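You operate a simulated robot arm through the tools that you are given. There is no shell and no other tool. Be economical: measure what you need, move in short steps, check, and stop when the job is done.

Carry out the task below with a simulated robot arm. There is one attempt and no reset: what you move stays moved.

TASK
Close the ring press tray.
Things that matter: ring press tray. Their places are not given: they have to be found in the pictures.

It is judged by the outcome, as a careful person would: the job done as asked, and still so three seconds after it is handed in. It fails if anything else is knocked over, pushed out of place, dropped, spilled or broken.

THE ROBOT
A 7-joint arm with a two-finger parallel gripper, fixed in place. Base frame: the origin is at the foot of the arm, x ahead of it, y to its left, z up; the work surface is at about z = 2.2. Lengths are in cm, angles in rad, forces in N, time in s.
With the tool pointing down near the work surface it reaches from about 22 to 62 cm from the base axis. Its first joint turns from -1.152 to 1.152 rad. Payload 2.6 kg.
Tool frame: the origin (TCP) lies between the finger pads and is the grasp point; the fingertips stand 3 cm ahead of it; z points along the fingers, y is the line along which they close. The gripper opens to 9.4 cm. The fingers are 2.8 cm wide and 1 cm thick; the gripper's body (5 by 9.6 cm) begins 5.5 cm behind the TCP.
Orientation is that of the tool frame in the base frame, as [roll, pitch, yaw] about the fixed x, y, z axes, in that order (R = Rz(yaw) Ry(pitch) Rx(roll)). With the fingers straight down and closing along the base's y, the tool's x points along the base's -x, its y along +y and its z along -z.

THE INTERFACE
- The arm moves only by the tool apply_moves. Its argument "plan" is a list of rows, each an object of numbers (a shift or turn left out is 0, a gripper value left out holds the last): "rx", "ry", "rz": the turn, a rotation vector about the base's x, y, z in rad; "x", "y", "z": the shift along the base's x, y, z in cm; "fingers": the gripper command, from -1 (shut) to 1 (fully open), values between in proportion. In form: [{"rx": .., "ry": .., "rz": .., "x": .., "y": .., "z": .., "fingers": ..}, ...]. A call has 1 to 10 rows; each row shifts and turns the commanded pose from where the row before left it. A row lasts 0.2 s, in which the tool goes at most 5 cm and 0.15 rad; a call with a longer step from one row to the next is refused whole, and so is a gripper value outside its range. A pose out of reach is approached as far as the arm can. The call stops where the force on the tool passes 40 N (or 10 N more than at its start, if that is more) or the arm is blocked; 0.2 s more then pass. The fingers move at their own pace (about 7.2 cm/s each) and stop on an object; they squeeze with about 34 N. The grip force told is the motor's: it shows also when the fingers shut on nothing. Time passes only in rows, and 0.2 s behind the last, so rows that do not move let the fingers close. It gives the time, the measured TCP pose, the force on the tool (base axes), the opening and the grip force at its end, in the units of the frame above (readings bear some noise).
- Cameras (640 x 400 px; columns grow to the right, rows downward): "scene" is fixed at [4.88, 44.81, 55.7]; the picture's right is [-0.60, -0.80, 0.00], its down [-0.51, 0.39, -0.76] and it looks along [0.61, -0.46, -0.64] (base axes); focal length 308 px, centre (320, 200). "wrist" rides on the gripper at [-3.7, 0, -5.8] in the tool frame; the picture's right is [0.00, -1.00, 0.00], its down [0.97, 0.00, -0.24] and it looks along [0.24, 0.00, 0.97] (tool axes); focal length 218 px, centre (320, 200).
- camera(camera): a new picture of that camera. No time passes.
- locate(camera, pixels): for up to 12 pixels [column, row] of the newest picture of that camera ("zoom" is the newest enlarged one), the place [x, y, z] in the base frame of the surface seen there, good to about 0.2 cm. No time passes.
- enlarge(camera, box): a new picture of the part [left, top, right, bottom] of that camera's present view, enlarged. No time passes.
- finish_job(): hands the job in; it is judged then, once.

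Work in short steps. Measure before you move; look again where a grasp or a placing could have gone wrong, and mend it. You have 60 turns and 26 pictures in all, the two below and enlarged ones among them. Open the gripper and draw the arm clear of the work before you hand the job in, unless the task says otherwise; then end with one line.

The tools are called after ">>>" by a JSON object that holds its "api" and its "payload". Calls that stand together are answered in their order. apply_moves: Moves the arm, as the interface text tells. Its arguments: {"type":"object","properties":{"plan":{"type":"array"}},"required":["plan"]} The other tools are called the same way: camera (camera) takes a picture; locate (camera, pixels) gives the place of the surface under pixels of a picture; enlarge (camera, box) takes an enlarged picture of a part of a camera's view; finish_job () hands the job in.

At the start:

```text
clock: 0.0
ee_pos: [43.91, 15.25, 23.26]
tcp_rot: [3.14, 0.0, -3.141]
ft_force: [0.4, 0.6, 1.1]
gripper_width: 9.41
grasp_force: 0.0
```

scene: 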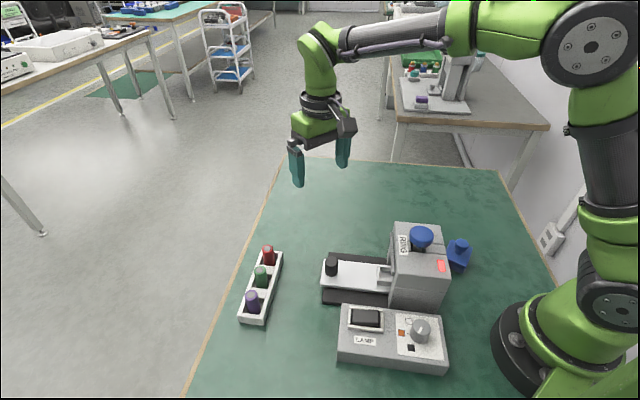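
wrist: 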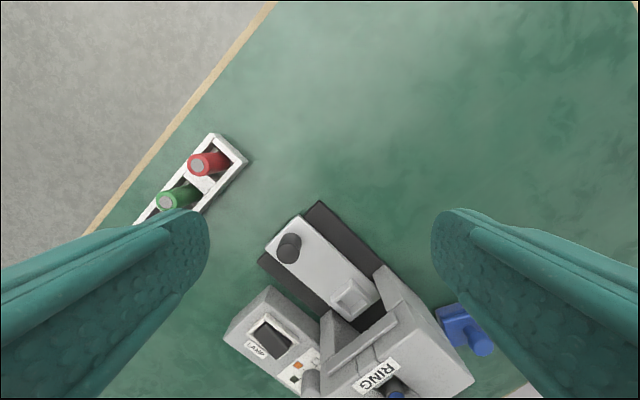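

The ring press is at about (400,270) in the scene, with its tray extended toward the left with a black knob at (331,265). I enlarge to see it and measure.

>>> {"api": "enlarge", "payload": {"camera": "scene", "box": [300, 210, 480, 322]}}

>>> {"api": "locate", "payload": {"camera": "scene", "pixels": [[331, 258], [331, 270], [324, 262], [322, 285], [335, 283], [383, 288], [384, 275], [395, 270], [391, 305], [395, 225], [440, 228], [421, 233]]}}

>>> {"api": "locate", "payload": {"camera": "wrist", "pixels": [[290, 240], [268, 247], [302, 217], [320, 203], [260, 262], [350, 298], [380, 268], [325, 312], [335, 340], [378, 285], [313, 300], [330, 350]]}}

```text
3.56 times, centred on (390, 266) of scene
```

zoom: 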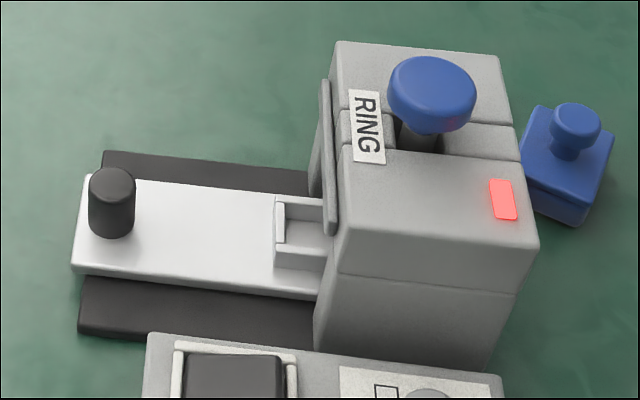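

```text
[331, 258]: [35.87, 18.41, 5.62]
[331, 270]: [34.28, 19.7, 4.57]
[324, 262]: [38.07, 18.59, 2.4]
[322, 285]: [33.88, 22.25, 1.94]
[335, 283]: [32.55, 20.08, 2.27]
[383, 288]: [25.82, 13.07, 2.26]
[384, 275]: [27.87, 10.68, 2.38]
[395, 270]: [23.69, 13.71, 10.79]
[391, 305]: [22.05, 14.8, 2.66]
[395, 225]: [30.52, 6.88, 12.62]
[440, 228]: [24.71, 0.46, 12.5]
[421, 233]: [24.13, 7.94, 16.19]
```

```text
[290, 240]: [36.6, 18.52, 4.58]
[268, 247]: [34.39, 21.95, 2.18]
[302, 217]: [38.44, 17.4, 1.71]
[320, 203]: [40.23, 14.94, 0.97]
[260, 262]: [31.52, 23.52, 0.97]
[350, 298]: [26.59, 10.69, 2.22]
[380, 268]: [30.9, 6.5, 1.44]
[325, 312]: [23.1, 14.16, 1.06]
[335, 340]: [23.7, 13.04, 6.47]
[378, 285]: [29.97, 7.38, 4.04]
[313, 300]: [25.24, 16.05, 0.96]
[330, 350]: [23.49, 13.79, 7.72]
```

The tray axis runs roughly along (-0.745,-0.667). Next I measure the knob, tray and table heights more carefully from a closer wrist view and the zoom.

>>> {"api": "locate", "payload": {"camera": "zoom", "pixels": [[110, 175], [110, 215], [75, 265], [85, 185], [200, 230], [300, 280], [110, 310], [200, 60], [325, 220], [345, 235], [320, 330], [300, 240]]}}

>>> {"api": "apply_moves", "payload": {"plan": [{"rz": 0.146, "fingers": -1}, {"rz": 0.146}, {"rz": 0.146}, {"rz": 0.146}, {"rz": 0.146}, {}, {}]}}

>>> {"api": "camera", "payload": {"camera": "wrist"}}

```text
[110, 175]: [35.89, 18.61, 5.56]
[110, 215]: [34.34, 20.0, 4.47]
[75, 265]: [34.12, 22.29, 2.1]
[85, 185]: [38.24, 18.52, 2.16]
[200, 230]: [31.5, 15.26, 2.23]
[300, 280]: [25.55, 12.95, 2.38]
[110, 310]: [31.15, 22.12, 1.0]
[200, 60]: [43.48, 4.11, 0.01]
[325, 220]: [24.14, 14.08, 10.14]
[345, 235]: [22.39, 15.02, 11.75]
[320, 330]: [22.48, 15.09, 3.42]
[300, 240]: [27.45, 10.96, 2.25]
```

```text
clock: 1.6
ee_pos: [43.92, 15.17, 23.27]
tcp_rot: [3.141, 0.0, -2.411]
ft_force: [0.3, 0.2, 0.2]
gripper_width: 0.02
grasp_force: 33.1
```

```text
22 pictures are left
```

wrist: 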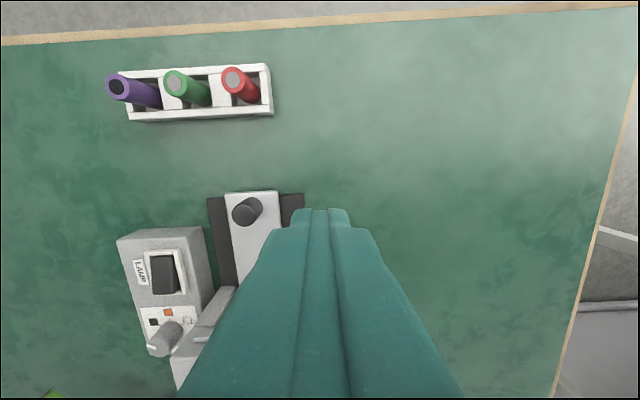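

The wrist view is aligned with the tray. The table reads z≈0 rather than 2.2, so I check the locate frame against the fingertips.

>>> {"api": "camera", "payload": {"camera": "scene"}}

>>> {"api": "locate", "payload": {"camera": "wrist", "pixels": [[320, 212], [248, 204], [226, 194], [278, 191], [400, 150], [244, 206], [240, 270], [207, 200], [303, 196], [252, 194], [260, 210], [222, 292]]}}

```text
21 pictures are left
```

scene: 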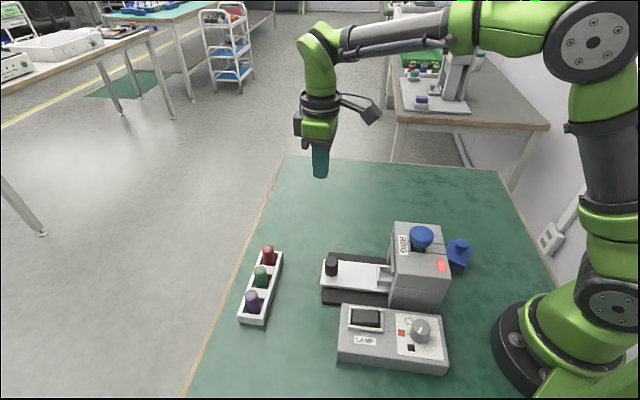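

```text
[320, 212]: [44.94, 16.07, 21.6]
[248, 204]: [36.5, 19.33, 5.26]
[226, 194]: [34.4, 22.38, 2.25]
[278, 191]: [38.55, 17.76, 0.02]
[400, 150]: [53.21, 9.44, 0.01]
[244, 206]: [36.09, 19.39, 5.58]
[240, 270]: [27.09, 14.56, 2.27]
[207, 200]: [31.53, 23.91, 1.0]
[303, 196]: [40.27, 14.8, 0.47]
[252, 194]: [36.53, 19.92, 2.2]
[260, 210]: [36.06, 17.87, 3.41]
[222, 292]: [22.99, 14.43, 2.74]
```

The frame checks out: table z≈0, tray top 2.2, knob top 5.6, knob outer edge about 0.4 behind the tray front. I'll tilt the closed gripper by 0.25 rad so its body leans away from the housing, go outward of the knob and descend, with a check partway.

>>> {"api": "apply_moves", "payload": {"plan": [{"rx": -0.083, "ry": 0.0934, "x": -1.7, "y": 2.3}, {"rx": -0.083, "ry": 0.0934, "x": -1.7, "y": 2.3}, {"x": -1.7, "y": 2.34}, {"z": -4}, {"z": -4}, {"z": -3}, {}]}}

>>> {"api": "camera", "payload": {"camera": "wrist"}}

>>> {"api": "camera", "payload": {"camera": "scene"}}

```text
clock: 3.2
ee_pos: [38.74, 22.02, 12.25]
tcp_rot: [3.139, -0.25, -2.41]
ft_force: [-0.1, 0.0, -0.1]
gripper_width: 0.0
grasp_force: 33.2
```

```text
20 pictures are left
```

wrist: 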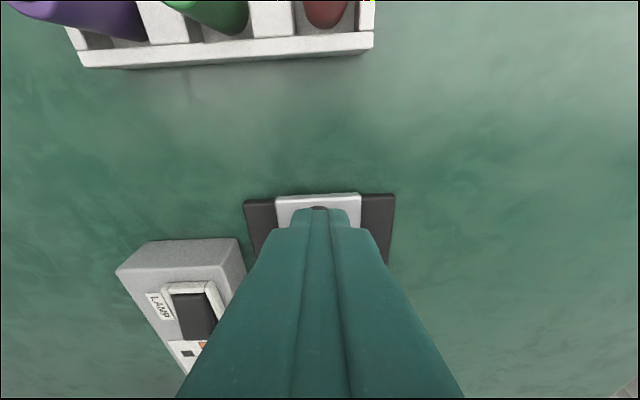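

```text
19 pictures are left
```

scene: 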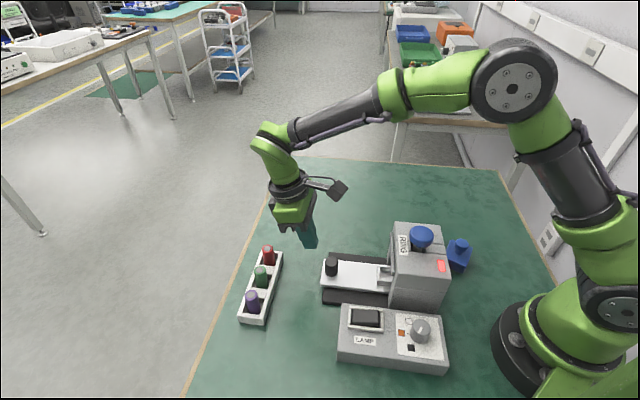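

Something (a boxy accessory at (338,190)) juts from the gripper on the housing side. I measure it, since it could hit the press.

>>> {"api": "enlarge", "payload": {"camera": "scene", "box": [250, 150, 410, 250]}}

>>> {"api": "locate", "payload": {"camera": "scene", "pixels": [[338, 190], [337, 199], [345, 188], [331, 190], [320, 184], [306, 246], [300, 215], [338, 181]]}}

```text
4.00 times, centred on (330, 200) of scene
```

zoom: 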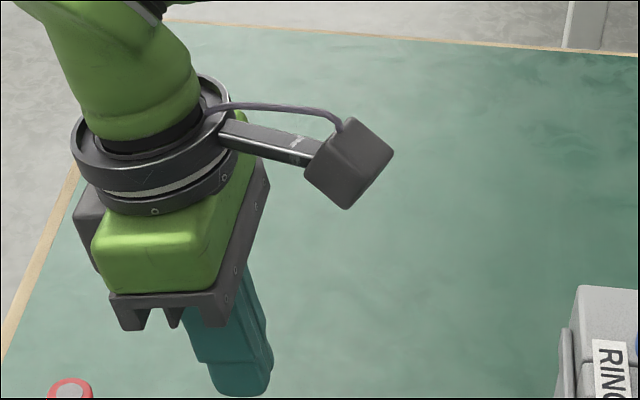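

```text
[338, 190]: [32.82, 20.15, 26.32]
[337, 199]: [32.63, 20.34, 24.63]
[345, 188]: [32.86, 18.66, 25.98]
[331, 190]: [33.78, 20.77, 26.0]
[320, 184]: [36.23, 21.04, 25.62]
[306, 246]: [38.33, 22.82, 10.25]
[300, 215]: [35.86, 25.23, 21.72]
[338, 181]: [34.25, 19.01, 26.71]
```

The box would pass at z≥18, above the plunger top (16.2), so it clears. I descend to TCP z≈6.2.

>>> {"api": "apply_moves", "payload": {"plan": [{"z": -3}, {"z": -3.05}, {}]}}

>>> {"api": "enlarge", "payload": {"camera": "scene", "box": [250, 190, 460, 320]}}

```text
clock: 4.0
ee_pos: [38.87, 22.01, 5.99]
tcp_rot: [3.141, -0.251, -2.41]
ft_force: [0.2, -0.3, 0.4]
gripper_width: 0.02
grasp_force: 33.3
```

```text
3.05 times, centred on (355, 255) of scene
```

zoom: 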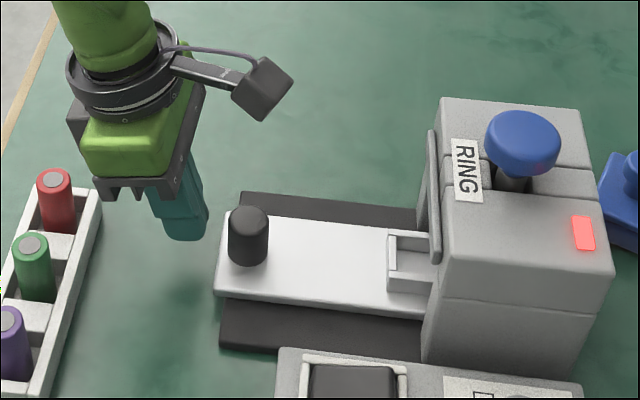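

The fingers are outward of the knob and lined up. I push along the tray axis about 5 cm and check.

>>> {"api": "apply_moves", "payload": {"plan": [{"x": -0.747, "y": -0.665}, {"x": -0.747, "y": -0.665}, {"x": -0.747, "y": -0.665}, {"x": -0.747, "y": -0.665}, {"x": -0.747, "y": -0.665}]}}

>>> {"api": "enlarge", "payload": {"camera": "scene", "box": [250, 190, 460, 320]}}

```text
clock: 5.2
ee_pos: [35.17, 18.63, 6.12]
tcp_rot: [3.141, -0.252, -2.413]
ft_force: [0.4, -0.6, -1.0]
gripper_width: 0.0
grasp_force: 32.5
```

```text
3.05 times, centred on (355, 255) of scene
```

zoom: 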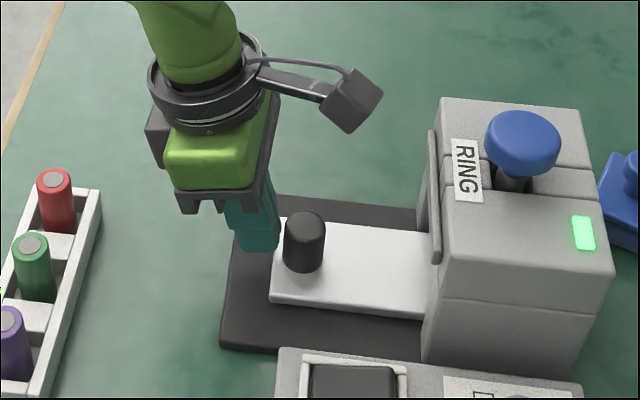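

The tray has moved and the lamp turned green (585,232). I push on gently to see whether it has reached its stop.

>>> {"api": "apply_moves", "payload": {"plan": [{"x": -0.3, "y": -0.266}, {"x": -0.3, "y": -0.266}, {"x": -0.3, "y": -0.266}, {"x": -0.15, "y": -0.133}]}}

>>> {"api": "enlarge", "payload": {"camera": "scene", "box": [250, 190, 460, 320]}}

```text
clock: 6.1
ee_pos: [34.69, 18.36, 6.29]
tcp_rot: [-3.14, -0.229, -2.402]
ft_force: [1.8, 0.8, -0.3]
gripper_width: 0.0
grasp_force: 32.9
stopped in row 4: the force on the tool passed its limit (the readings are from after the stop); the commanded pose is now the measured one
```

```text
3.05 times, centred on (355, 255) of scene
```

zoom: 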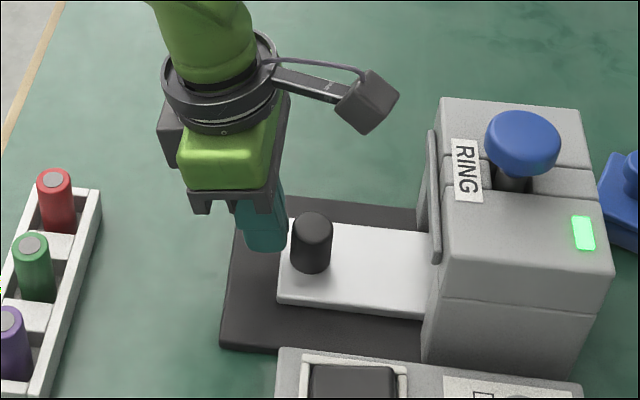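

It hit a firm stop with the lamp green: closed. I retreat outward, then up, and check that it stays so.

>>> {"api": "apply_moves", "payload": {"plan": [{"x": 0.747, "y": 0.665}, {"x": 1.49, "y": 1.33}, {"z": 3}, {"z": 4}, {"z": 4}, {"z": 4, "fingers": 1}, {"x": 2, "y": -2}, {}, {}]}}

>>> {"api": "camera", "payload": {"camera": "scene"}}

>>> {"api": "enlarge", "payload": {"camera": "scene", "box": [250, 190, 460, 320]}}

```text
clock: 8.1
ee_pos: [38.9, 18.23, 21.33]
tcp_rot: [-3.141, -0.231, -2.402]
ft_force: [-0.2, -0.2, -0.9]
gripper_width: 9.41
grasp_force: 0.0
```

```text
14 pictures are left
```

scene: 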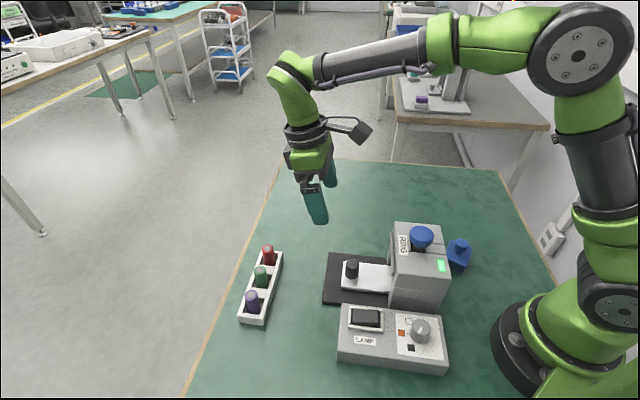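

```text
3.05 times, centred on (355, 255) of scene
```

zoom: 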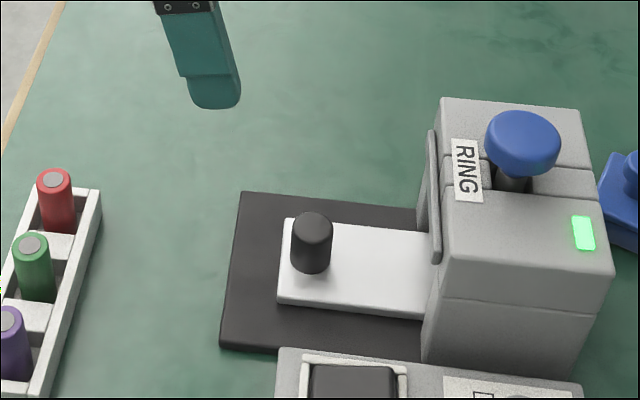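

The tray sits at its stop, the lamp is green, nothing else has moved, and the gripper is open and clear. I hand the job in.

>>> {"api": "finish_job", "payload": {}}

```text
The job is handed in.
```

The ring press tray is closed: I pushed it in to its firm stop, its lamp turned from red to green, and nothing else was moved.
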